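You operate a simulated robot arm through the tools that you are given. There is no shell and no other tool. Be economical: measure what you need, move in short steps, check, and stop when the job is done.

Carry out the task below with a simulated robot arm. There is one attempt and no reset: what you move stays moved.

JOB
Draw both pillars out of the pillar block.
Fine: swing each latch clear before its pillar; the black pillar goes in the green pot, the long pillar in its cup; leave the other two.

It is judged by the outcome, as a careful person would: the job done as asked, and still so three seconds after it is handed in. It fails if anything else is knocked over, pushed out of place, dropped, spilled or broken.

ROBOT AND FRAMES
A 7-joint arm with a two-finger parallel gripper, fixed in place. Base frame: the origin is at the foot of the arm, x ahead of it, y to its left, z up; the work surface is at about z = 860. Units: mm, rad, N and s.
With the tool pointing down near the work surface it reaches from about 300 to 700 mm from the base axis. Its first joint turns from -1.152 to 1.152 rad. Payload 1.57 kg.
Tool frame: the origin (TCP) lies between the finger pads and is the grasp point; the fingertips stand 30 mm ahead of it; z points along the fingers, y is the line along which they close. The gripper opens to 110 mm. The fingers are 24 mm wide and 12 mm thick; the gripper's body (48 by 112 mm) begins 78 mm behind the TCP.
Orientation is told as [roll, pitch, yaw] about the base's x, y, z axes, in that order, counted from this pose: with the fingers straight down and closing along the base's y, the tool's x points along the base's -x, its y along +y and its z along -z.

CONTROLS
- The arm moves only by the tool send_rows. Its argument "targets" is a list of rows, each a list of 3 entries, a list of its own where there are three numbers: the finger opening in mm, from 0 to 110, then the shift along the base's x, y, z in mm, then the turn, a rotation vector about the base's x, y, z in rad. In form: [[fingers, [dx, dy, dz], [ax, ay, az]], ...]. A call has 1 to 12 rows; each row shifts and turns the commanded pose from where the row before left it. Rows are played at 5 a second. More than 50 mm and 0.15 rad between two rows, or a gripper value outside its range, and nothing of the call is played. A pose out of reach is approached as far as the arm can. The call stops where the force on the tool passes 40 N (or 10 N more than at its start, if that is more) or the arm is blocked; 0.2 s more then pass. The fingers move at their own pace (about 108 mm/s each) and stop on an object; they squeeze with about 25 N. The grip force told is the motor's: it shows also when the fingers shut on nothing. Time passes only in rows, and 0.2 s behind the last, so rows that do not move let the fingers close. The reply holds the time, the measured pose of the TCP, the force on the tool along the base axes, the opening and the grip force, in the units named above and with some noise, with the torque about the TCP (base axes, N m) and any sound that the robot's microphone picked up.
- Cameras (640 x 400 px; columns grow to the right, rows downward): "scene" is fixed at [170.6, -397.8, 1398.1]; the picture's right is [0.72, -0.70, 0.00], its down [-0.44, -0.45, -0.78] and it looks along [0.54, 0.56, -0.63] (base axes); focal length 312 px, centre (320, 200). "wrist" rides on the gripper at [70, 16, -141] in the tool frame; the picture's right is [-0.23, 0.97, 0.00], its down [-0.86, -0.20, -0.48] and it looks along [-0.47, -0.11, 0.88] (tool axes); focal length 222 px, centre (320, 200).
- get_image(camera): a new picture of that camera. The clock stands still meanwhile.
- locate(camera, pixels): for up to 12 pixels [column, row] of the newest picture of that camera ("zoom" is the newest enlarged one), the place [x, y, z] in the base frame of the surface seen there, good to about 2 mm. The clock stands still meanwhile.
- close_up(camera, box): a new picture of the part [left, top, right, bottom] of that camera's present view, enlarged. The clock stands still meanwhile.
- job_done(): hands the job in; it is judged then, once.

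Keep the steps short. Do not move on a guess: measure, check each grasp and each placing, and mend mistakes. In all there are 80 turns and 38 pictures (those below and enlarged ones count). Leave the gripper open and the arm clear of the work at the hand-in unless told otherwise, and finish with a single line.

The tools are called after ">>>" as a command line: name --argument value ..., lists and objects as JSON in quotes. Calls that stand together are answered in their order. send_rows: Moves the arm, as the interface text tells. Its arguments: {"type":"object","properties":{"targets":{"type":"array","items":{"type":"array"}}},"required":["targets"]} The other tools are called the same way: get_image (camera) takes a picture; locate (camera, pixels) gives the place of the surface under pixels of a picture; close_up (camera, box) takes an enlarged picture of a part of a camera's view; job_done () hands the job in.

At the start:

```text
time: 0.0
position: [348.7, -74.9, 1122.0]
orientation: [0.0, 0.0, -0.001]
contact_force: [-0.1, -0.4, 0.3]
torque: [0.04, 0.0, 0.0]
opening: 109.7
grasp_force: 0.0
```

scene: 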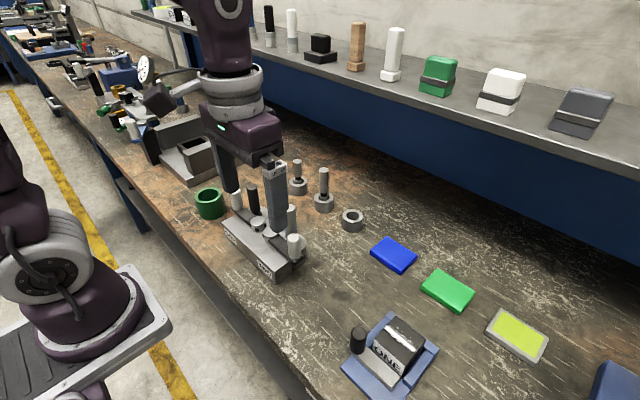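
wrist: 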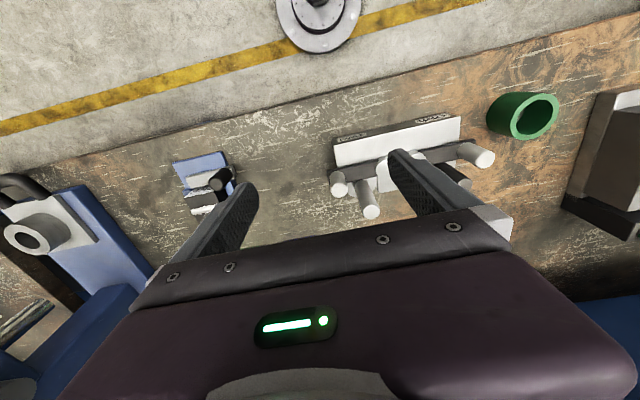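

I see the block around (265,245) in the scene picture, partly hidden by the gripper. I take enlarged pictures of it from both cameras.

>>> close_up --camera "scene" --box '[180, 140, 380, 290]'

>>> close_up --camera "wrist" --box '[300, 80, 580, 240]'

```text
2.67 times, centred on (280, 215) of scene
```

zoom: 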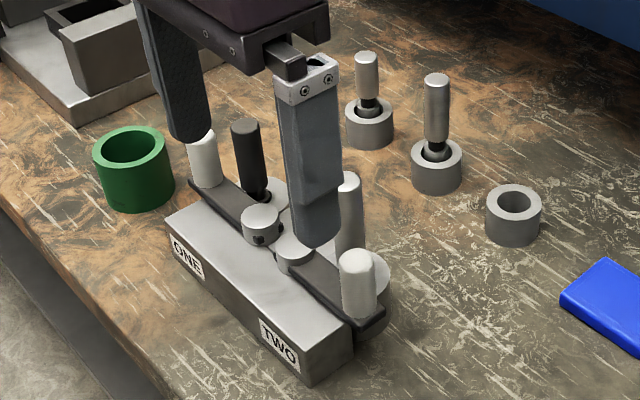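

```text
2.29 times, centred on (440, 160) of wrist
```

zoom: 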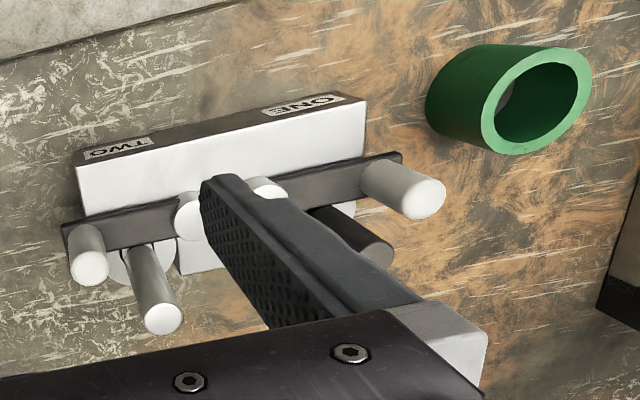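

The latches are dark bars with white handle posts. The gripper hides the middle, so I raise it and move it to +y for a clear view.

>>> send_rows --targets '[[110, [0, 0, 40], [0, 0, 0]], [110, [0, 40, 20], [0, 0, 0]], [110, [0, 45, 0], [0, 0, 0]], [110, [0, 45, 0], [0, 0, 0]], [110, [0, 45, 0], [0, 0, 0]], [110, [0, 45, 0], [0, 0, 0]], [110, [0, 0, 0], [0, 0, 0]]]'

>>> close_up --camera "scene" --box '[180, 140, 380, 290]'

```text
time: 1.6
position: [347.9, 146.5, 1185.3]
orientation: [0.001, -0.002, 0.001]
contact_force: [-0.9, -0.2, 0.0]
torque: [-0.03, -0.01, 0.01]
opening: 110.3
grasp_force: 0.1
```

```text
2.67 times, centred on (280, 215) of scene
```

zoom: 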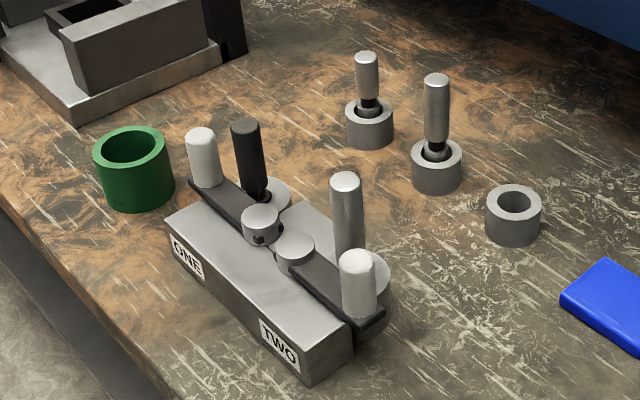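

A clear view now. I measure the key points: handle tops, pillar tops, pivots, block corners, cup and pot rims; and zoom closer.

>>> locate --camera "zoom" --pixels '[[201, 132], [245, 124], [345, 180], [356, 258], [262, 212], [295, 242], [166, 222], [310, 370], [352, 345], [372, 310], [205, 185], [278, 185]]'

>>> locate --camera "zoom" --pixels '[[96, 153], [163, 140], [120, 131], [140, 163], [489, 201], [538, 203], [515, 187], [513, 217], [515, 205], [130, 150], [380, 275], [310, 215]]'

>>> close_up --camera "scene" --box '[232, 175, 312, 265]'

```text
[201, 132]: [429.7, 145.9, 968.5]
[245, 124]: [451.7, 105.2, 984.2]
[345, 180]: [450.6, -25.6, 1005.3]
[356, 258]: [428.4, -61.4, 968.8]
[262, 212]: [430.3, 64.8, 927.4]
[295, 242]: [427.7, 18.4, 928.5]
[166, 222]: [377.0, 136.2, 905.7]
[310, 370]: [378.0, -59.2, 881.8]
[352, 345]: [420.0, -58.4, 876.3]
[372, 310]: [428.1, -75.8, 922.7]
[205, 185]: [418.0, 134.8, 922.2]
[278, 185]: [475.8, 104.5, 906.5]
```

```text
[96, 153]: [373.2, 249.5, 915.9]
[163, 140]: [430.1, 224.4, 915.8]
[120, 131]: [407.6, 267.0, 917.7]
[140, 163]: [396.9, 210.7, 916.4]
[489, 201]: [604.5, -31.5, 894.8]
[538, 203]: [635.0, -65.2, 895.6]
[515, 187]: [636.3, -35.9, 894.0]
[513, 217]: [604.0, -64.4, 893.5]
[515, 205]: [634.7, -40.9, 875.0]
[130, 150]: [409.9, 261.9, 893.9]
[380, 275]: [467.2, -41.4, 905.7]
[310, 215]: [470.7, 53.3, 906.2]
```

```text
4.44 times, centred on (272, 220) of scene
```

zoom: 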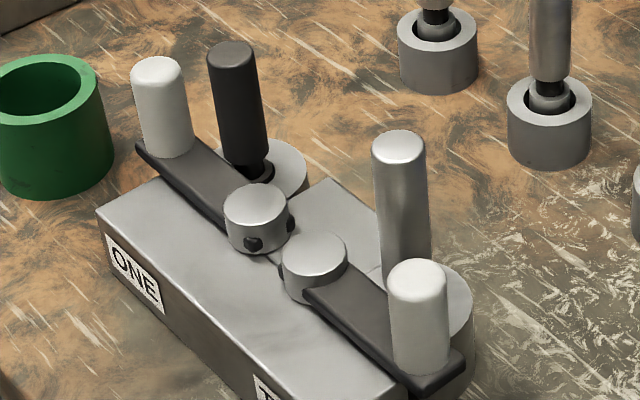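

Dark pins sit beside the pivots, perhaps stops. I zoom in on them before choosing a swing direction.

>>> close_up --camera "scene" --box '[250, 200, 290, 232]'

>>> send_rows --targets '[[110, [0, -50, 0], [0, 0, 0]], [110, [0, -50, 0], [0, 0, 0]], [110, [0, -50, 0], [0, 0, 0]], [110, [0, -50, 0], [0, 0, 0]], [110, [0, -50, -10], [0, 0, 0]], [110, [0, -20, -30], [0, 0, 0]], [110, [0, 0, 0], [0, 0, 0]]]'

>>> get_image --camera "wrist"

```text
12.50 times, centred on (270, 216) of scene
```

zoom: 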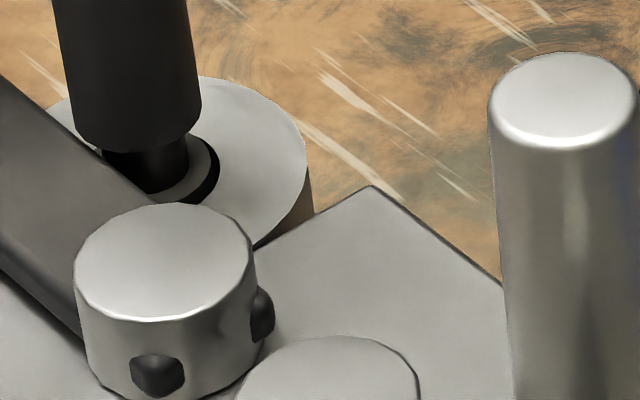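

```text
refused: row 5 steps farther than a row can; nothing moved
```

```text
30 pictures are left
```

wrist: 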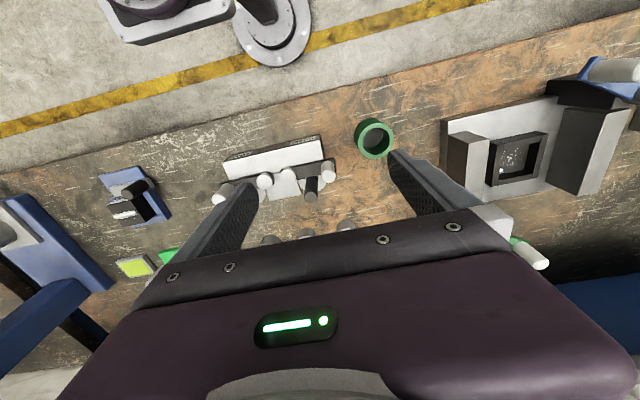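

The latch bars run along y at x≈430, with the pillars on their +x side, so each bar must swing toward -x about its pivot, (430,65) or (428,18). The pins sit only on the pivot caps. With closed fingers I go behind handle ONE, to x≈459, y≈148, and descend.

>>> send_rows --targets '[[0, [45, 0, 0], [0, 0, 0]], [0, [45, 1, 0], [0, 0, 0]], [0, [21, 1, -30], [0, 0, 0]], [0, [0, 0, -45], [0, 0, 0]], [0, [0, 0, -45], [0, 0, 0]], [0, [0, 0, -30], [0, 0, 0]], [0, [0, 0, 0], [0, 0, 0]]]'

>>> close_up --camera "scene" --box '[180, 120, 340, 240]'

```text
time: 3.2
position: [458.6, 146.2, 1033.4]
orientation: [0.0, 0.0, 0.001]
contact_force: [0.3, -0.5, 0.5]
torque: [0.0, 0.01, -0.01]
opening: 0.0
grasp_force: 21.5
```

```text
3.33 times, centred on (260, 180) of scene
```

zoom: 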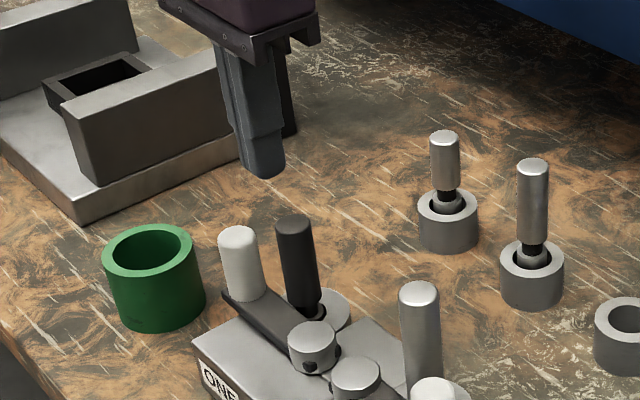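

Fingers are 35 mm above the handle tops and behind it. I lower to TCP z≈966.

>>> send_rows --targets '[[0, [0, 1, -35], [0, 0, 0]], [0, [0, 1, -32], [0, 0, 0]], [0, [0, 0, 0], [0, 0, 0]]]'

>>> close_up --camera "scene" --box '[200, 150, 320, 240]'

```text
time: 4.0
position: [459.3, 148.6, 964.9]
orientation: [0.001, 0.001, -0.001]
contact_force: [-0.2, 0.6, 0.1]
torque: [0.0, -0.02, -0.02]
opening: 0.0
grasp_force: 21.4
```

```text
4.44 times, centred on (260, 195) of scene
```

zoom: 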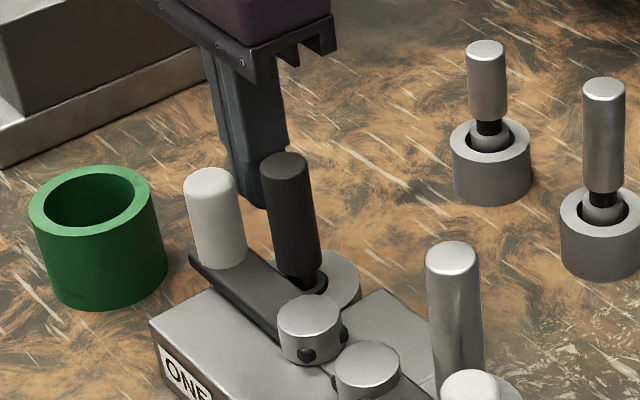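

The fingers stand behind the white handle, clear of the black pillar. I push along the arc, turning with it, first four steps.

>>> send_rows --targets '[[0, [-2, -2, 0], [0, 0, 0]], [0, [-12.4, 3.1, 0], [0, 0, 0.149]], [0, [-12.7, 1.2, 0], [0, 0, 0.149]], [0, [-12.8, -0.7, 0], [0, 0, 0.149]], [0, [-12.5, -2.6, 0], [0, 0, 0.149]], [0, [0, 0, 0], [0, 0, 0]]]'

>>> close_up --camera "scene" --box '[200, 150, 320, 240]'

```text
time: 5.4
position: [405.0, 147.7, 965.9]
orientation: [0.001, 0.001, 0.599]
contact_force: [2.2, 3.8, -0.2]
torque: [0.0, -0.04, 0.0]
opening: 0.1
grasp_force: 21.7
```

```text
4.44 times, centred on (260, 195) of scene
```

zoom: 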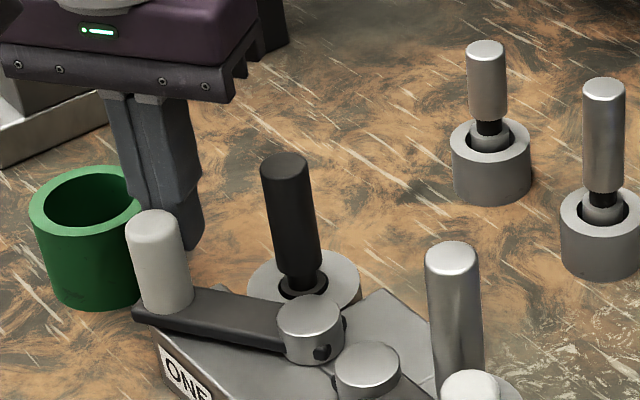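

The latch swings freely (about 4 N). I continue the arc by four more steps.

>>> send_rows --targets '[[0, [-12.0, -4.4, 0], [0, 0, 0.149]], [0, [-11.2, -6.2, 0], [0, 0, 0.149]], [0, [-10.2, -7.8, 0], [0, 0, 0.149]], [0, [-8.9, -9.2, 0], [0, 0, 0.149]], [0, [0, 0, 0], [0, 0, 0]]]'

>>> close_up --camera "scene" --box '[200, 150, 320, 240]'

```text
time: 6.4
position: [372.5, 131.8, 966.3]
orientation: [-0.007, -0.022, 1.142]
contact_force: [2.8, 6.1, -1.6]
torque: [0.04, 0.07, -0.03]
opening: 0.0
grasp_force: 21.2
stopped in row 4: the force on the tool passed its limit at 50 N (the readings are from after the stop); the commanded pose is now the measured one
```

```text
4.44 times, centred on (260, 195) of scene
```

zoom: 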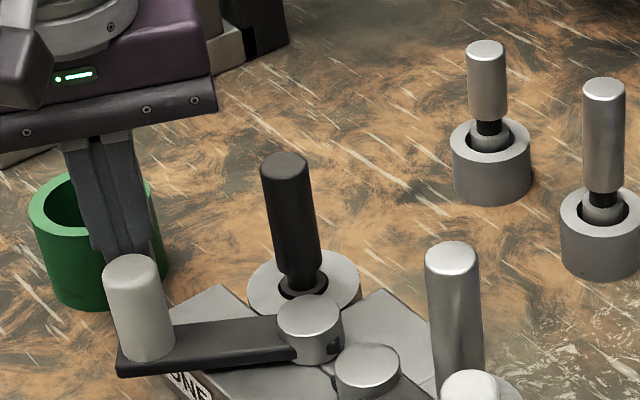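

The latch met its end stop at about 60° and stands clear of the black pillar. I back off, rise, and turn the yaw back on the way to latch TWO.

>>> send_rows --targets '[[0, [5, 9, 0], [0.0, 0, 0]], [0, [3, 5, 40], [0, 0.022, 0]], [0, [0, 0, 45], [0, 0, -0.14]], [0, [0, 0, 30], [0, 0, -0.145]], [0, [10, -40, 0], [0, 0, -0.145]], [0, [10, -40, 0], [0, 0, -0.145]], [0, [15, -40, 0], [0, 0, -0.145]], [0, [15, -40, 0], [0, 0, -0.145]], [0, [15, -35, 0], [0, 0, -0.145]], [0, [13, -12, 0], [0, 0, -0.132]], [0, [0, 0, 0], [0, 0, 0]]]'

```text
time: 8.8
position: [456.4, -62.7, 1080.2]
orientation: [0.014, -0.011, -0.005]
contact_force: [0.0, 0.2, 0.2]
torque: [0.03, 0.02, 0.03]
opening: 0.2
grasp_force: 21.6
```

Near latch TWO. I trim the small tilt, shift to (459,-64), and lower behind its handle.

>>> send_rows --targets '[[0, [2.5, -2, 0], [-0.014, 0.011, 0.005]], [0, [0, 0, -40], [0, 0, 0]], [0, [0, 0, -40], [0, 0, 0]], [0, [0, 0, 0], [0, 0, 0]]]'

>>> close_up --camera "scene" --box '[230, 170, 350, 260]'

```text
time: 9.8
position: [460.2, -65.2, 1000.2]
orientation: [0.001, 0.001, 0.004]
contact_force: [-0.3, 0.1, -0.3]
torque: [-0.03, -0.01, -0.02]
opening: 0.1
grasp_force: 21.0
```

```text
4.44 times, centred on (290, 215) of scene
```

zoom: 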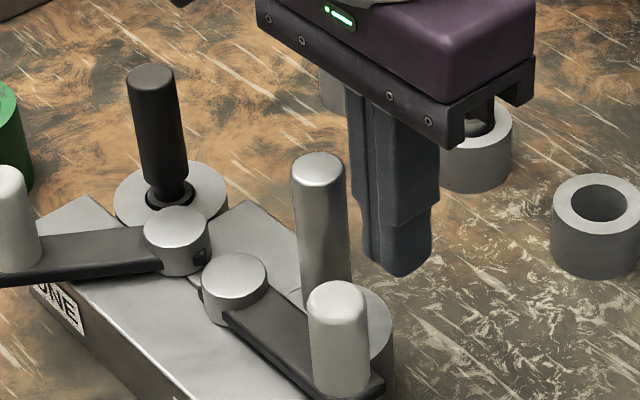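

Clear of the long pillar and behind the handle. I lower 35 mm and push latch TWO along the mirrored arc.

>>> send_rows --targets '[[0, [0, 0, -35], [0, 0, 0]], [0, [-4, 2, 0], [0, 0, 0]], [0, [-12.4, -3.1, 0], [0, 0, -0.149]], [0, [-12.7, -1.2, 0], [0, 0, -0.149]], [0, [-12.8, 0.7, 0], [0, 0, -0.149]], [0, [-12.5, 2.6, 0], [0, 0, -0.149]], [0, [-12.0, 4.4, 0], [0, 0, -0.149]], [0, [-11.2, 6.2, 0], [0, 0, -0.149]], [0, [-5, 4, 0], [0, 0, -0.07]], [0, [0, 0, 0], [0, 0, 0]]]'

>>> close_up --camera "scene" --box '[200, 160, 360, 280]'

```text
time: 12.0
position: [378.2, -47.1, 966.8]
orientation: [0.0, 0.001, -0.961]
contact_force: [4.0, -3.9, -1.9]
torque: [-0.06, -0.06, 0.0]
opening: 0.0
grasp_force: 20.8
```

```text
3.33 times, centred on (280, 220) of scene
```

zoom: 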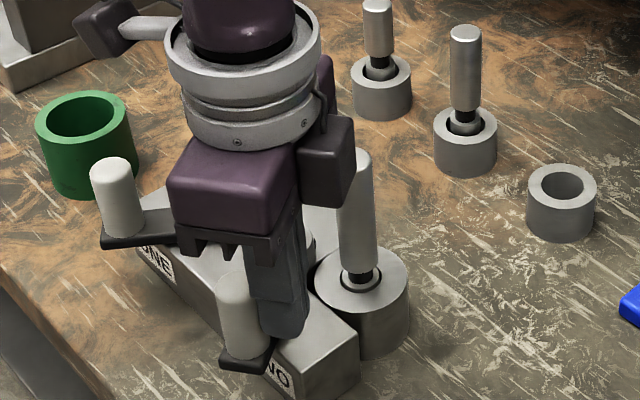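

Latch TWO is well clear of the long pillar. I back off, rise, turn the yaw back, and open the fingers up high above the black pillar's side.

>>> send_rows --targets '[[0, [5, -9, 0], [0, 0, 0]], [0, [3, -4, 45], [0, 0, 0]], [0, [0, 0, 45], [0, 0, 0.149]], [0, [0, 0, 30], [0, 0, 0.149]], [0, [0, 40, 0], [0, 0, 0.149]], [0, [0, 40, 0], [0, 0, 0.149]], [0, [0, 45, 0], [0, 0, 0.149]], [60, [0, 40, 0], [0, 0, 0.149]], [60, [0, 0, 0], [0, 0, 0.067]], [60, [0, 0, 0], [0, 0, 0]]]'

>>> close_up --camera "scene" --box '[190, 150, 350, 270]'

```text
time: 14.2
position: [385.5, 102.1, 1086.8]
orientation: [-0.002, -0.001, 0.002]
contact_force: [-0.2, 0.2, 0.8]
torque: [0.0, 0.0, 0.02]
opening: 60.0
grasp_force: 0.0
```

```text
3.33 times, centred on (270, 210) of scene
```

zoom: 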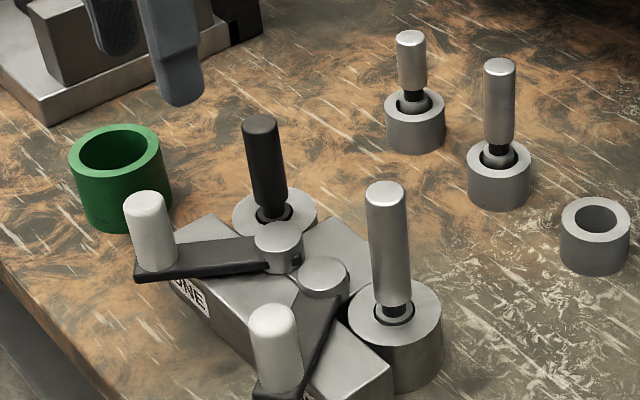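

Both latches stayed clear. I measure pillar tops, sides, necks and socket rims for grasp centres.

>>> locate --camera "zoom" --pixels '[[261, 123], [267, 170], [270, 195], [385, 192], [390, 250], [394, 290], [314, 218], [235, 217], [350, 310], [441, 312], [412, 340], [394, 284]]'

>>> locate --camera "zoom" --pixels '[[148, 200], [272, 315], [500, 66], [499, 140], [495, 165], [120, 165], [592, 222], [414, 92], [487, 158], [394, 312], [500, 145], [500, 160]]'

```text
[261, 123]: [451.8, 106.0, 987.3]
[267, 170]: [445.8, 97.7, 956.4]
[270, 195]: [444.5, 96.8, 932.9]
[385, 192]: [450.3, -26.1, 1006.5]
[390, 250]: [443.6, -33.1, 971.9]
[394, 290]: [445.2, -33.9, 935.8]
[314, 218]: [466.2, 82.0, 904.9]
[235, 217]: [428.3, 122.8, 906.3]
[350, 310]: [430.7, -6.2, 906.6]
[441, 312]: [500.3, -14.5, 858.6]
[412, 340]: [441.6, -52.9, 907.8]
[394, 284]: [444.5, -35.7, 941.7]
```

```text
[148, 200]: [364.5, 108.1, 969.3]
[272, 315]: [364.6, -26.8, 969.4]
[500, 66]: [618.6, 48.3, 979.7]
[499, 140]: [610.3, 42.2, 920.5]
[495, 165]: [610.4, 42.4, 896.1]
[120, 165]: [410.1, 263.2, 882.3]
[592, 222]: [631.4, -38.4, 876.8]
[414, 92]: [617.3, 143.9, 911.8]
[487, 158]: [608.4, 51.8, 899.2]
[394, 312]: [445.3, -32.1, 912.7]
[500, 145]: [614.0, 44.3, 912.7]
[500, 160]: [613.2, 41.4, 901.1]
```

Grasp centres come out at black (452.5,105.5) and long (452,-25). I move over the black pillar and lower partway.

>>> send_rows --targets '[[60, [40, 2, 0], [0, 0, 0]], [60, [27, 1.5, 0], [0, 0, 0]], [60, [0, 0, -40], [0, 0, 0]], [60, [0, 0, -40], [0, 0, 0]], [60, [0, 0, -20], [0, 0, 0]], [60, [0, 0, 0], [0, 0, 0]]]'

>>> close_up --camera "scene" --box '[200, 150, 320, 240]'

```text
time: 15.6
position: [454.3, 108.8, 985.5]
orientation: [0.001, 0.001, 0.001]
contact_force: [0.2, -0.4, -0.1]
torque: [0.06, -0.01, -0.02]
opening: 60.1
grasp_force: 0.1
```

```text
4.44 times, centred on (260, 195) of scene
```

zoom: 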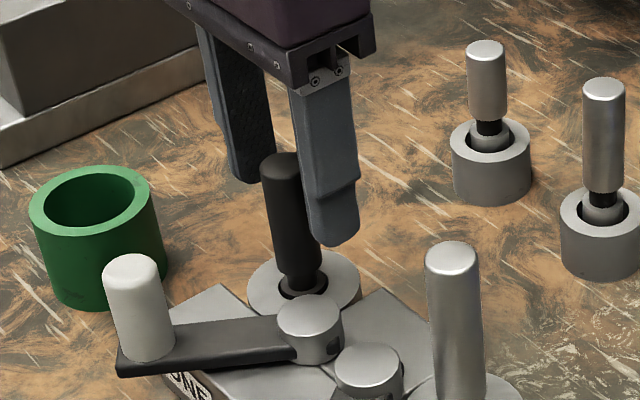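

The pillar is between the fingers. I correct by (-1.5,-2.5), lower to z≈964, and close.

>>> send_rows --targets '[[60, [-1.5, -2.5, 0], [0, 0, 0]], [60, [0, 0, -21], [0, 0, 0]], [30, [0, 0, 0], [0, 0, 0]], [10, [0, 0, 0], [0, 0, 0]], [10, [0, 0, 0], [0, 0, 0]], [10, [0, 0, 0], [0, 0, 0]]]'

```text
time: 17.0
position: [451.7, 104.5, 964.0]
orientation: [0.0, 0.001, 0.0]
contact_force: [0.5, 0.8, 0.1]
torque: [0.16, -0.06, 0.01]
opening: 23.3
grasp_force: 25.2
```

Gripped at 23.3 mm opening, 25 N. I lift slowly, straight up.

>>> send_rows --targets '[[10, [0, 0, 10], [0, 0, 0]], [10, [0, 0, 15], [0, 0, 0]], [10, [0, 0, 20], [0, 0, 0]], [10, [0, 0, 25], [0, 0, 0]], [10, [0, 0, 30], [0, 0, 0]], [10, [0, 0, 0], [0, 0, 0]]]'

>>> close_up --camera "scene" --box '[180, 120, 340, 240]'

```text
time: 18.4
position: [452.3, 105.2, 1064.5]
orientation: [0.001, 0.0, -0.001]
contact_force: [-0.2, 0.6, -4.0]
torque: [0.05, 0.01, -0.01]
opening: 23.2
grasp_force: 25.1
```

```text
3.33 times, centred on (260, 180) of scene
```

zoom: 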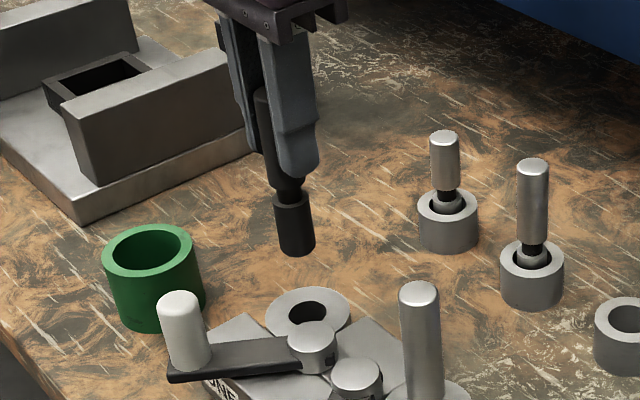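

It came out free (about 4 N of weight). I measure its lower end, and the pot's rim and inside.

>>> locate --camera "zoom" --pixels '[[298, 250], [292, 208], [278, 203], [311, 200], [280, 245], [314, 242], [106, 252], [199, 250], [145, 227], [160, 277], [150, 265], [185, 245]]'

```text
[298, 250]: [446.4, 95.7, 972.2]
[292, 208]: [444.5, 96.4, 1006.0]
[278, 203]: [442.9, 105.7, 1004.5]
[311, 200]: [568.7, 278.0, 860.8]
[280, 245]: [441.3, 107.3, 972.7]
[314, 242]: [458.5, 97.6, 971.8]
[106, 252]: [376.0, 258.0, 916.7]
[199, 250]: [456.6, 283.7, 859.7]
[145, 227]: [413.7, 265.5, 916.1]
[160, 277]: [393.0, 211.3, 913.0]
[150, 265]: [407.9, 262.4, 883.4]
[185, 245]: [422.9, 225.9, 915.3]
```

The bottom sits 95 mm below the TCP, and the pot centre is (402,238), rim z 916. I rise 20 mm and carry it over the pot.

>>> send_rows --targets '[[10, [0, 0, 20], [0, 0, 0]], [10, [0, 30, 0], [0, 0, 0]], [10, [-10, 35, 0], [0, 0, 0]], [10, [-20, 35, 0], [0, 0, 0]], [10, [-20, 33, 0], [0, 0, 0]], [10, [0, 0, 0], [0, 0, 0]], [10, [0, 0, -25], [0, 0, 0]], [10, [0, 0, -25], [0, 0, 0]], [10, [0, 0, -15], [0, 0, 0]], [10, [0, 0, 0], [0, 0, 0]]]'

>>> close_up --camera "scene" --box '[160, 120, 280, 210]'

```text
time: 20.6
position: [401.1, 236.2, 1019.5]
orientation: [0.0, 0.002, 0.001]
contact_force: [0.0, 0.3, -4.3]
torque: [0.07, 0.0, -0.02]
opening: 23.6
grasp_force: 25.0
```

```text
4.44 times, centred on (220, 165) of scene
```

zoom: 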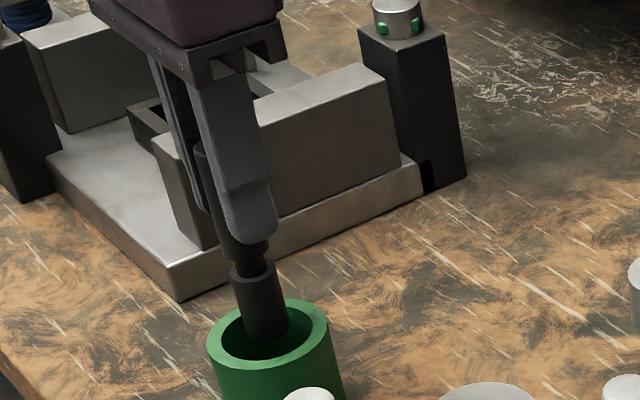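

The pillar is centred above the pot. I check that the vise behind stays clear of the gripper body as it goes down.

>>> locate --camera "zoom" --pixels '[[180, 285], [160, 145], [205, 230], [300, 110], [90, 30], [240, 370], [268, 335], [245, 300]]'

>>> send_rows --targets '[[10, [0, 0, -15], [0, 0, 0]], [10, [0, 0, -10], [0, 0, 0]], [10, [0, 0, 0], [0, 0, 0]]]'

```text
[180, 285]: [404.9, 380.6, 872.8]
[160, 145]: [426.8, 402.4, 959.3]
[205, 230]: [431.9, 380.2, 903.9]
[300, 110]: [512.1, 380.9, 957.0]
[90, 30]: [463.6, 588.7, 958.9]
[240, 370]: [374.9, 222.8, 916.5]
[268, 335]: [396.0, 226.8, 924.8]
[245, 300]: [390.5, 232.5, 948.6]
```

```text
time: 21.4
position: [401.4, 236.7, 993.6]
orientation: [0.0, 0.0, 0.001]
contact_force: [-0.5, -0.5, -3.6]
torque: [0.07, -0.03, 0.0]
opening: 23.4
grasp_force: 24.8
```

The vise is at y>380, so there is no conflict. I lower on in small steps, watching for floor contact.

>>> send_rows --targets '[[10, [0, 0, -8], [0, 0, 0]], [10, [0, 0, -5], [0, 0, 0]], [10, [0, 0, -4], [0, 0, 0]], [10, [0, 0, -3], [0, 0, 0]], [10, [0, 0, 0], [0, 0, 0]]]'

>>> send_rows --targets '[[10, [0, 0, -3], [0, 0, 0]], [10, [0, 0, 0], [0, 0, 0]]]'

>>> send_rows --targets '[[10, [0, 0, -2], [0, 0, 0]], [10, [0, 0, 0], [0, 0, 0]]]'

```text
time: 22.6
position: [401.8, 237.0, 975.6]
orientation: [0.0, 0.0, 0.002]
contact_force: [0.4, 0.5, -4.6]
torque: [0.07, 0.0, 0.0]
opening: 23.5
grasp_force: 25.4
```

```text
time: 23.2
position: [400.2, 236.1, 972.2]
orientation: [-0.002, -0.001, -0.001]
contact_force: [-0.4, 1.2, -4.1]
torque: [0.03, 0.0, -0.03]
opening: 23.5
grasp_force: 25.1
```

```text
time: 23.8
position: [401.3, 236.3, 971.0]
orientation: [-0.002, -0.001, -0.002]
contact_force: [0.6, 0.8, -3.2]
torque: [0.03, 0.02, 0.01]
opening: 23.4
grasp_force: 24.7
```

No contact yet (force still about -4 N). I go on in 1.5 to 2 mm steps.

>>> send_rows --targets '[[10, [0, 0, -1.5], [0, 0, 0]], [10, [0, 0, 0], [0, 0, 0]]]'

>>> send_rows --targets '[[10, [0, 0, -1.5], [0, 0, 0]], [10, [0, 0, 0], [0, 0, 0]]]'

>>> send_rows --targets '[[10, [0, 0, -1.5], [0, 0, 0]], [10, [0, 0, 0], [0, 0, 0]]]'

```text
time: 24.4
position: [400.9, 238.1, 969.0]
orientation: [0.0, 0.0, 0.0]
contact_force: [-1.8, -1.1, 3.4]
torque: [-0.21, -0.06, -0.01]
opening: 23.5
grasp_force: 24.8
```

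```text
time: 25.0
position: [402.0, 236.6, 967.5]
orientation: [0.003, -0.001, 0.0]
contact_force: [1.2, 2.9, 20.4]
torque: [0.39, -0.03, 0.01]
opening: 23.6
grasp_force: 25.4
```

```text
time: 25.6
position: [401.9, 237.1, 965.5]
orientation: [0.002, -0.003, 0.001]
contact_force: [1.5, 5.5, 18.7]
torque: [0.57, -0.09, 0.02]
opening: 23.6
grasp_force: 24.8
```

The floor was met at TCP z≈969. I ease up 3 mm to release the load, then open and check.

>>> send_rows --targets '[[10, [0, 0, 1], [0, 0, 0]], [10, [0, 0, 0], [0, 0, 0]]]'

>>> send_rows --targets '[[26, [0, 0, 0], [0, 0, 0]], [36, [0, 0, 0], [0, 0, 0]], [46, [0, 0, 0], [0, 0, 0]], [46, [0, 0, 0], [0, 0, 0]]]'

>>> close_up --camera "scene" --box '[160, 140, 280, 230]'

```text
time: 26.2
position: [399.0, 236.0, 965.1]
orientation: [-0.004, 0.004, 0.0]
contact_force: [-0.1, -0.5, -4.9]
torque: [0.04, 0.03, -0.02]
opening: 23.5
grasp_force: 24.9
```

```text
time: 27.2
position: [400.2, 237.1, 966.9]
orientation: [0.001, -0.001, 0.002]
contact_force: [-0.8, 0.6, -0.1]
torque: [-0.05, -0.02, -0.02]
opening: 45.8
grasp_force: 0.0
```

```text
4.44 times, centred on (220, 185) of scene
```

zoom: 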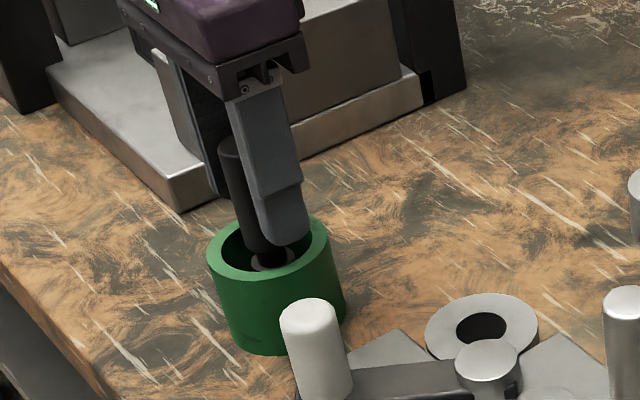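

The pillar stands in the pot, released. I rise straight up and then go toward the long pillar at safe height.

>>> send_rows --targets '[[56, [0, 0, 0], [0, 0, 0]], [60, [0, 0, 40], [0, 0, 0]], [60, [0, 0, 45], [0, 0, 0]], [60, [0, 0, 45], [0, 0, 0]], [60, [10, -48, 0], [0, 0, 0]], [60, [10, -48, 0], [0, 0, 0]], [60, [10, -48, 0], [0, 0, 0]], [60, [10, -48, 0], [0, 0, 0]], [60, [6, -40, 0], [0, 0, 0]], [60, [6, -30, 0], [0, 0, 0]], [60, [0, 0, 0], [0, 0, 0]]]'

>>> get_image --camera "scene"

```text
time: 29.6
position: [450.7, -27.5, 1095.9]
orientation: [0.001, -0.001, 0.001]
contact_force: [0.4, 0.6, 0.7]
torque: [0.0, -0.01, 0.01]
opening: 60.3
grasp_force: 0.1
```

```text
18 pictures are left
```

scene: 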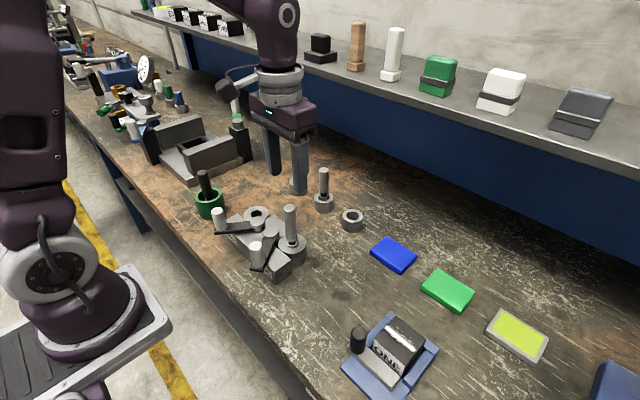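

The black pillar stands well in the pot. I correct to (452,-25) and lower partway over the long pillar.

>>> send_rows --targets '[[60, [1, 2, 0], [0, 0, 0]], [60, [0, 0, -40], [0, 0, 0]], [60, [0, 0, -40], [0, 0, 0]], [60, [0, 0, 0], [0, 0, 0]]]'

>>> close_up --camera "scene" --box '[230, 170, 350, 260]'

```text
time: 30.6
position: [453.2, -22.9, 1016.1]
orientation: [0.0, 0.001, 0.001]
contact_force: [0.2, 0.7, -1.2]
torque: [-0.01, -0.01, -0.02]
opening: 60.3
grasp_force: 0.1
```

```text
4.44 times, centred on (290, 215) of scene
```

zoom: 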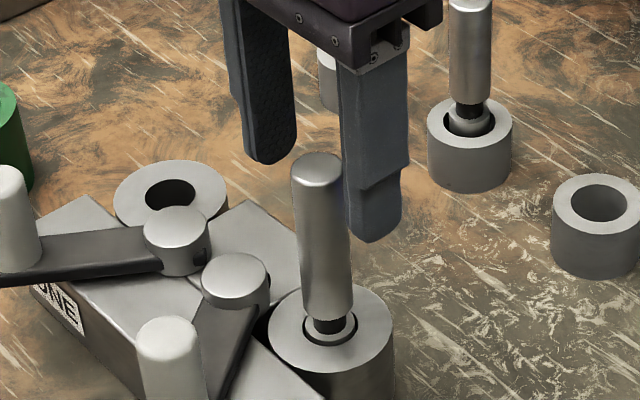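

Straddling correctly. I lower to z≈967, shift -1 in x and -1.5 in y, and close.

>>> send_rows --targets '[[60, [-1, -1.5, -25], [0, 0, 0]], [60, [0, 0, -24], [0, 0, 0]], [60, [0, 0, 0], [0, 0, 0]], [30, [0, 0, 0], [0, 0, 0]], [10, [0, 0, 0], [0, 0, 0]], [10, [0, 0, 0], [0, 0, 0]], [10, [0, 0, 0], [0, 0, 0]]]'

```text
time: 32.2
position: [452.4, -25.5, 966.5]
orientation: [0.0, 0.0, 0.0]
contact_force: [0.7, -0.5, -0.2]
torque: [-0.04, -0.02, 0.01]
opening: 23.8
grasp_force: 24.6
```

Gripped at 23.8 mm. I lift straight up.

>>> send_rows --targets '[[10, [0, 0, 10], [0, 0, 0]], [10, [0, 0, 15], [0, 0, 0]], [10, [0, 0, 20], [0, 0, 0]], [10, [0, 0, 25], [0, 0, 0]], [10, [0, 0, 30], [0, 0, 0]], [10, [0, 0, 0], [0, 0, 0]]]'

>>> close_up --camera "scene" --box '[230, 130, 390, 250]'

```text
time: 33.6
position: [453.5, -23.4, 1068.5]
orientation: [0.0, 0.001, 0.0]
contact_force: [-0.2, -0.5, -4.6]
torque: [-0.02, 0.0, 0.02]
opening: 23.9
grasp_force: 25.0
```

```text
3.33 times, centred on (310, 190) of scene
```

zoom: 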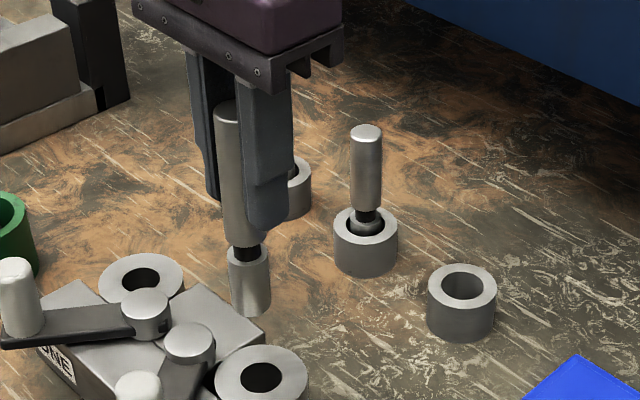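

The long pillar is out. I measure its foot and the rim of the empty cup at (462,285) precisely.

>>> locate --camera "zoom" --pixels '[[250, 312], [233, 300], [268, 298], [250, 270], [429, 286], [496, 287], [462, 266], [462, 306], [444, 284], [480, 285], [464, 275], [462, 300]]'

>>> close_up --camera "scene" --box '[330, 190, 375, 235]'

```text
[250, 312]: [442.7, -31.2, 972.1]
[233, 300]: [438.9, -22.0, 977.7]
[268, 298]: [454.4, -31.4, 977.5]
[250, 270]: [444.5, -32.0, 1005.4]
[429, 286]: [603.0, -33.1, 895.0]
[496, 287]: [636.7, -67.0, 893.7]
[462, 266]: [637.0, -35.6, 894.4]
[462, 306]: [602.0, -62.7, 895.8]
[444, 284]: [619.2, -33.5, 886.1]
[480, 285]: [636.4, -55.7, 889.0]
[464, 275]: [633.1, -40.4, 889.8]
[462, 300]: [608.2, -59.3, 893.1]
```

```text
8.89 times, centred on (352, 212) of scene
```

zoom: 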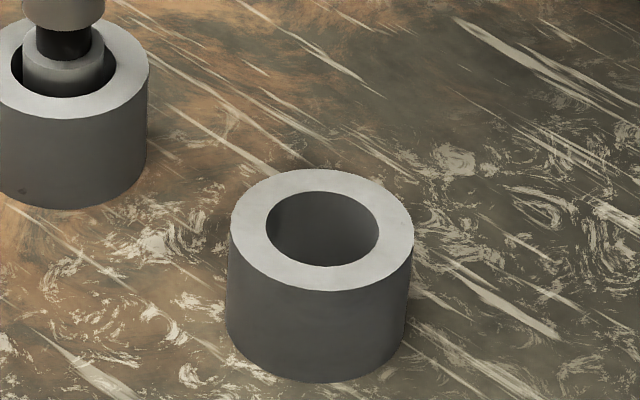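

Cup centre is (619.8,-49.4), rim z≈895, hole about 30 mm against a 26 mm foot. I carry the pillar to hover above the cup.

>>> send_rows --targets '[[10, [0, 0, 10], [0, 0, 0]], [10, [35, -5, 0], [0, 0, 0]], [10, [35, -6, 0], [0, 0, 0]], [10, [35, -6, 0], [0, 0, 0]], [10, [35, -5, 0], [0, 0, 0]], [10, [27, -3.5, 0], [0, 0, 0]], [10, [0, 0, -30], [0, 0, 0]], [10, [0, 0, -30], [0, 0, 0]], [10, [0, 0, -14], [0, 0, 0]], [10, [0, 0, 0], [0, 0, 0]], [10, [0, 0, 0], [0, 0, 0]]]'

>>> close_up --camera "scene" --box '[325, 180, 380, 235]'

```text
time: 36.0
position: [619.8, -50.4, 1004.2]
orientation: [0.0, 0.001, 0.0]
contact_force: [0.0, -0.5, -3.6]
torque: [-0.01, -0.01, 0.0]
opening: 23.5
grasp_force: 24.9
```

```text
7.27 times, centred on (352, 208) of scene
```

zoom: 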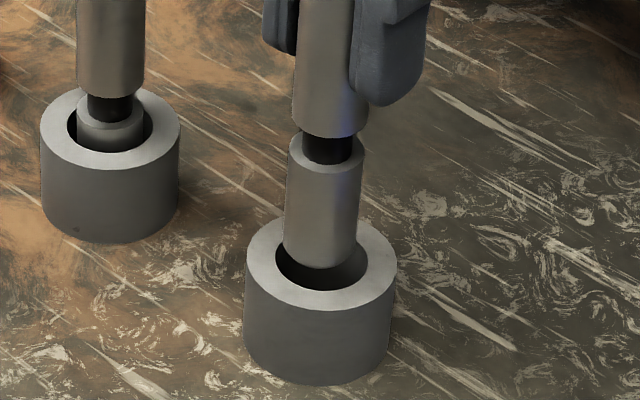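

Sideways the foot is centred on the hole (columns 320 vs 321). I check depth alignment by locating the foot's lower edge and the rim.

>>> locate --camera "zoom" --pixels '[[319, 266], [300, 263], [338, 264], [320, 230], [247, 266], [395, 268], [321, 300], [280, 285], [362, 284], [285, 245], [354, 245], [372, 238]]'

```text
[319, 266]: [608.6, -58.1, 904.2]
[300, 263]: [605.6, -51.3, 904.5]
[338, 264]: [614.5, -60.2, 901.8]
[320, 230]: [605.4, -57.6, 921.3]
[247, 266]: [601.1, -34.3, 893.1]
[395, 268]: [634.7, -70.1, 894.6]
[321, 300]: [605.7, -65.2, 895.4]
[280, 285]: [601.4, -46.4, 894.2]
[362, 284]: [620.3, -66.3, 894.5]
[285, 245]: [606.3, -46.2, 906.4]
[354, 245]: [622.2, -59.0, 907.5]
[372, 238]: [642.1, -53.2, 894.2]
```

The foot is ~8 mm above the rim and perhaps 1 mm toward the camera. I shift (+1,+0.5), lower 6 mm, and look again.

>>> send_rows --targets '[[10, [1, 0.5, -3], [0, 0, 0]], [10, [0, 0, -3], [0, 0, 0]], [10, [0, 0, 0], [0, 0, 0]], [10, [0, 0, 0], [0, 0, 0]]]'

>>> close_up --camera "scene" --box '[337, 198, 369, 230]'

```text
time: 37.0
position: [620.2, -50.2, 997.8]
orientation: [0.001, 0.0, 0.001]
contact_force: [-0.5, 0.3, -5.0]
torque: [-0.03, -0.02, -0.04]
opening: 23.5
grasp_force: 25.0
```

```text
12.50 times, centred on (353, 214) of scene
```

zoom: 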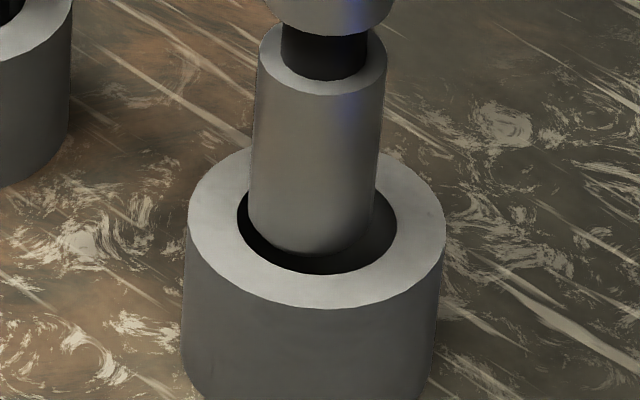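

Depth is now aligned; sideways the foot is ~1.1 mm left of the hole centre (311 vs 317). I shift (+0.8,-0.8) and lower gently.

>>> send_rows --targets '[[10, [0.8, -0.8, 0], [0, 0, 0]], [10, [0, 0, -3], [0, 0, 0]], [10, [0, 0, -3], [0, 0, 0]], [10, [0, 0, 0], [0, 0, 0]]]'

>>> close_up --camera "scene" --box '[337, 198, 369, 230]'

```text
time: 38.0
position: [621.6, -51.3, 991.9]
orientation: [0.002, 0.001, 0.001]
contact_force: [-0.2, 0.2, -5.2]
torque: [0.01, -0.04, 0.02]
opening: 23.7
grasp_force: 25.5
```

```text
12.50 times, centred on (353, 214) of scene
```

zoom: 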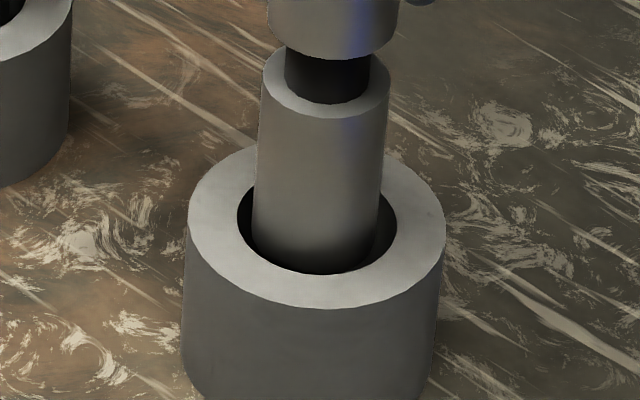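

The foot has entered the hole without contact and is centred. I lower further in small steps.

>>> send_rows --targets '[[10, [0, 0, -3], [0, 0, 0]], [10, [0, 0, -3], [0, 0, 0]], [10, [0, 0, 0], [0, 0, 0]]]'

>>> send_rows --targets '[[10, [0, 0, -3], [0, 0, 0]], [10, [0, 0, -3], [0, 0, 0]], [10, [0, 0, 0], [0, 0, 0]]]'

```text
time: 38.8
position: [621.7, -48.9, 986.0]
orientation: [0.001, 0.0, 0.0]
contact_force: [-0.2, 0.0, -5.1]
torque: [-0.02, -0.01, -0.01]
opening: 23.7
grasp_force: 24.8
```

```text
time: 39.6
position: [621.6, -49.9, 980.3]
orientation: [0.0, 0.0, -0.001]
contact_force: [0.4, 0.5, -5.2]
torque: [-0.02, -0.01, 0.01]
opening: 24.0
grasp_force: 24.5
```

Still free. I continue, finer now.

>>> send_rows --targets '[[10, [0, 0, -2.5], [0, 0, 0]], [10, [0, 0, 0], [0, 0, 0]]]'

>>> send_rows --targets '[[10, [0, 0, -1.5], [0, 0, 0]], [10, [0, 0, 0], [0, 0, 0]]]'

>>> send_rows --targets '[[10, [0, 0, -1.5], [0, 0, 0]], [10, [0, 0, 0], [0, 0, 0]]]'

```text
time: 40.2
position: [621.6, -50.2, 977.4]
orientation: [0.0, -0.002, 0.0]
contact_force: [-0.7, 0.9, -4.2]
torque: [0.0, 0.04, 0.03]
opening: 23.7
grasp_force: 25.0
```

```text
time: 40.8
position: [620.9, -50.4, 975.9]
orientation: [0.001, -0.001, 0.0]
contact_force: [-0.4, -0.5, -4.2]
torque: [-0.03, -0.02, 0.01]
opening: 23.6
grasp_force: 25.4
```

```text
time: 41.4
position: [621.4, -50.0, 974.6]
orientation: [0.0, 0.0, 0.002]
contact_force: [-0.1, 0.4, -5.1]
torque: [-0.05, 0.01, 0.03]
opening: 23.6
grasp_force: 25.1
```

No contact yet at z 974.6. I go on one step at a time.

>>> send_rows --targets '[[10, [0, 0, -1.5], [0, 0, 0]], [10, [0, 0, 0], [0, 0, 0]]]'

>>> send_rows --targets '[[10, [0, 0, -1], [0, 0, 0]], [10, [0, 0, 0], [0, 0, 0]]]'

>>> close_up --camera "scene" --box '[310, 160, 380, 230]'

```text
time: 42.0
position: [620.8, -50.8, 973.0]
orientation: [0.0, 0.0, 0.0]
contact_force: [-0.3, -0.2, -4.3]
torque: [-0.04, -0.03, 0.01]
opening: 24.1
grasp_force: 24.9
```

```text
time: 42.6
position: [621.9, -50.0, 971.5]
orientation: [0.0, -0.001, 0.0]
contact_force: [-0.4, 0.3, -4.6]
torque: [-0.02, 0.01, -0.03]
opening: 23.8
grasp_force: 25.7
```

```text
5.71 times, centred on (345, 195) of scene
```

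zoom: 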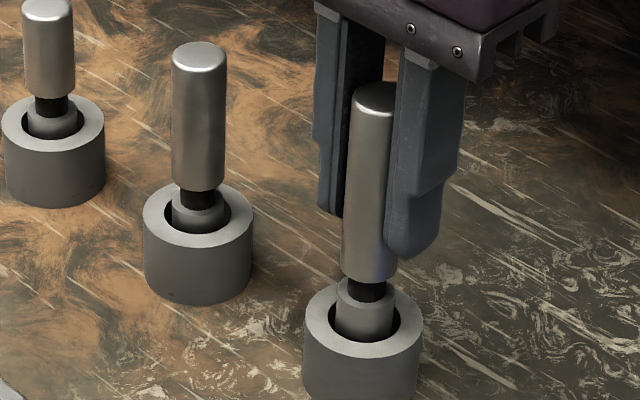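

Compared with the neighbours the collar should sink a few mm more. I continue in steps.

>>> send_rows --targets '[[10, [0, 0, -1.5], [0, 0, 0]], [10, [0, 0, 0], [0, 0, 0]]]'

>>> send_rows --targets '[[10, [0, 0, -1.2], [0, 0, 0]], [10, [0, 0, 0], [0, 0, 0]]]'

>>> send_rows --targets '[[10, [0, 0, -1.2], [0, 0, 0]], [10, [0, 0, 0], [0, 0, 0]]]'

```text
time: 43.2
position: [620.6, -51.4, 970.6]
orientation: [0.0, 0.001, 0.0]
contact_force: [0.0, -0.3, -5.0]
torque: [-0.02, -0.03, 0.0]
opening: 24.0
grasp_force: 24.8
```

```text
time: 43.8
position: [622.7, -50.4, 968.1]
orientation: [0.0, 0.001, 0.001]
contact_force: [0.2, -0.8, -4.4]
torque: [-0.03, -0.04, 0.0]
opening: 23.8
grasp_force: 25.1
```

```text
time: 44.4
position: [622.4, -49.7, 967.5]
orientation: [0.001, 0.002, 0.0]
contact_force: [-0.3, -1.0, -4.5]
torque: [-0.03, -0.04, -0.02]
opening: 23.7
grasp_force: 25.0
```

Still hanging free at 967.5; further small steps.

>>> send_rows --targets '[[10, [0, 0, -1.2], [0, 0, 0]], [10, [0, 0, 0], [0, 0, 0]]]'

>>> send_rows --targets '[[10, [0, 0, -1.2], [0, 0, 0]], [10, [0, 0, 0], [0, 0, 0]]]'

>>> send_rows --targets '[[10, [0, 0, -1.0], [0, 0, 0]], [10, [0, 0, 0], [0, 0, 0]]]'

```text
time: 45.0
position: [622.4, -51.0, 966.8]
orientation: [0.0, 0.0, 0.0]
contact_force: [-0.9, 1.0, -5.3]
torque: [0.0, -0.03, -0.01]
opening: 23.6
grasp_force: 24.8
```

```text
time: 45.6
position: [622.6, -49.7, 967.3]
orientation: [-0.001, 0.0, 0.001]
contact_force: [-0.2, -0.1, -4.8]
torque: [-0.01, -0.01, 0.0]
opening: 23.8
grasp_force: 25.1
```

```text
time: 46.2
position: [621.5, -50.3, 964.4]
orientation: [0.0, 0.001, 0.0]
contact_force: [-0.6, -0.4, -5.1]
torque: [-0.04, 0.02, 0.03]
opening: 23.8
grasp_force: 25.4
```

>>> send_rows --targets '[[10, [0, 0, -1.0], [0, 0, 0]], [10, [0, 0, 0], [0, 0, 0]]]'

>>> close_up --camera "scene" --box '[310, 165, 380, 235]'

```text
time: 46.8
position: [622.7, -49.8, 963.3]
orientation: [0.001, 0.0, -0.001]
contact_force: [-2.3, 0.7, 3.8]
torque: [0.17, 0.18, 0.03]
opening: 23.5
grasp_force: 25.3
```

```text
5.71 times, centred on (345, 200) of scene
```

zoom: 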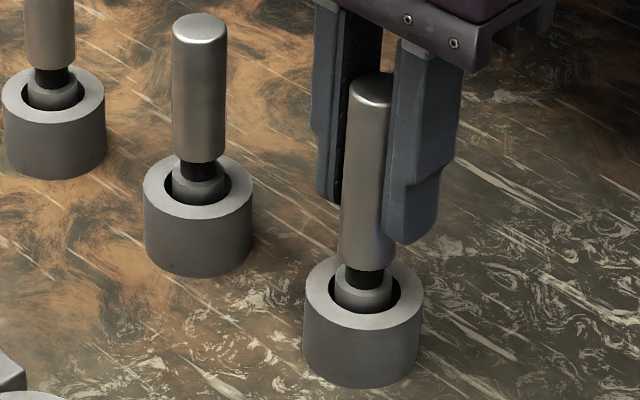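

The force flipped to +3.8 N: the pillar rests on the cup floor, looking seated like its neighbours. I open in stages.

>>> send_rows --targets '[[26, [0, 0, 0], [0, 0, 0]], [34, [0, 0, 0], [0, 0, 0]], [46, [0, 0, 0], [0, 0, 0]], [50, [0, 0, 0], [0, 0, 0]], [50, [0, 0, 30], [0, 0, 0]], [50, [0, 0, 45], [0, 0, 0]], [50, [0, 0, 45], [0, 0, 0]], [80, [-40, 0, 20], [0, 0, 0]], [110, [-45, 0, 0], [0, 0, 0]], [110, [-45, 0, 0], [0, 0, 0]], [110, [-45, 10, 0], [0, 0, 0]], [110, [0, 0, 0], [0, 0, 0]]]'

>>> get_image --camera "scene"

```text
time: 49.4
position: [446.8, -39.0, 1106.3]
orientation: [0.0, 0.0, 0.0]
contact_force: [0.5, -0.6, 0.9]
torque: [-0.01, 0.0, 0.03]
opening: 110.2
grasp_force: 0.1
```

```text
9 pictures are left
```

scene: 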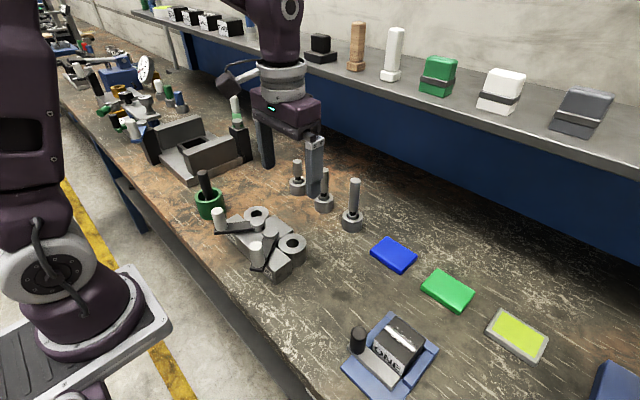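

Both pillars stand where they belong. I withdraw to the start pose and check closely.

>>> send_rows --targets '[[110, [0, 0, 40], [0, 0, 0]], [110, [-45, -10, 10], [0, 0, 0]], [110, [-45, -15, 0], [0, 0, 0]], [110, [0, -40, 0], [0, 0, 0]], [110, [0, -45, 0], [0, 0, 0]], [110, [0, 0, 0], [0, 0, 0]], [110, [0, 0, 0], [0, 0, 0]]]'

>>> close_up --camera "scene" --box '[180, 140, 380, 290]'

```text
time: 51.0
position: [355.2, -151.0, 1154.9]
orientation: [-0.001, -0.002, 0.001]
contact_force: [-0.2, -0.4, -1.0]
torque: [0.03, -0.02, 0.02]
opening: 110.2
grasp_force: 0.2
```

```text
2.67 times, centred on (280, 215) of scene
```

zoom: 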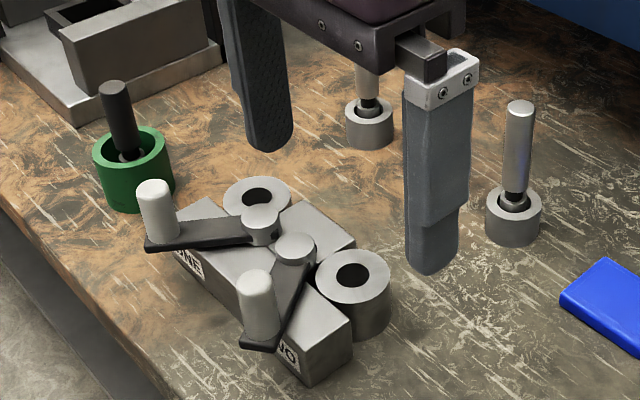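

The black pillar stands in the green pot and the long pillar in its cup. Both latches are swung clear, the other two pillars are untouched, and the gripper is open and away. I hand in.

>>> job_done

```text
The job is handed in.
```

Both latches are swung clear, the black pillar stands in the green pot and the long pillar in its cup, the other two were left alone, and the job is handed in.
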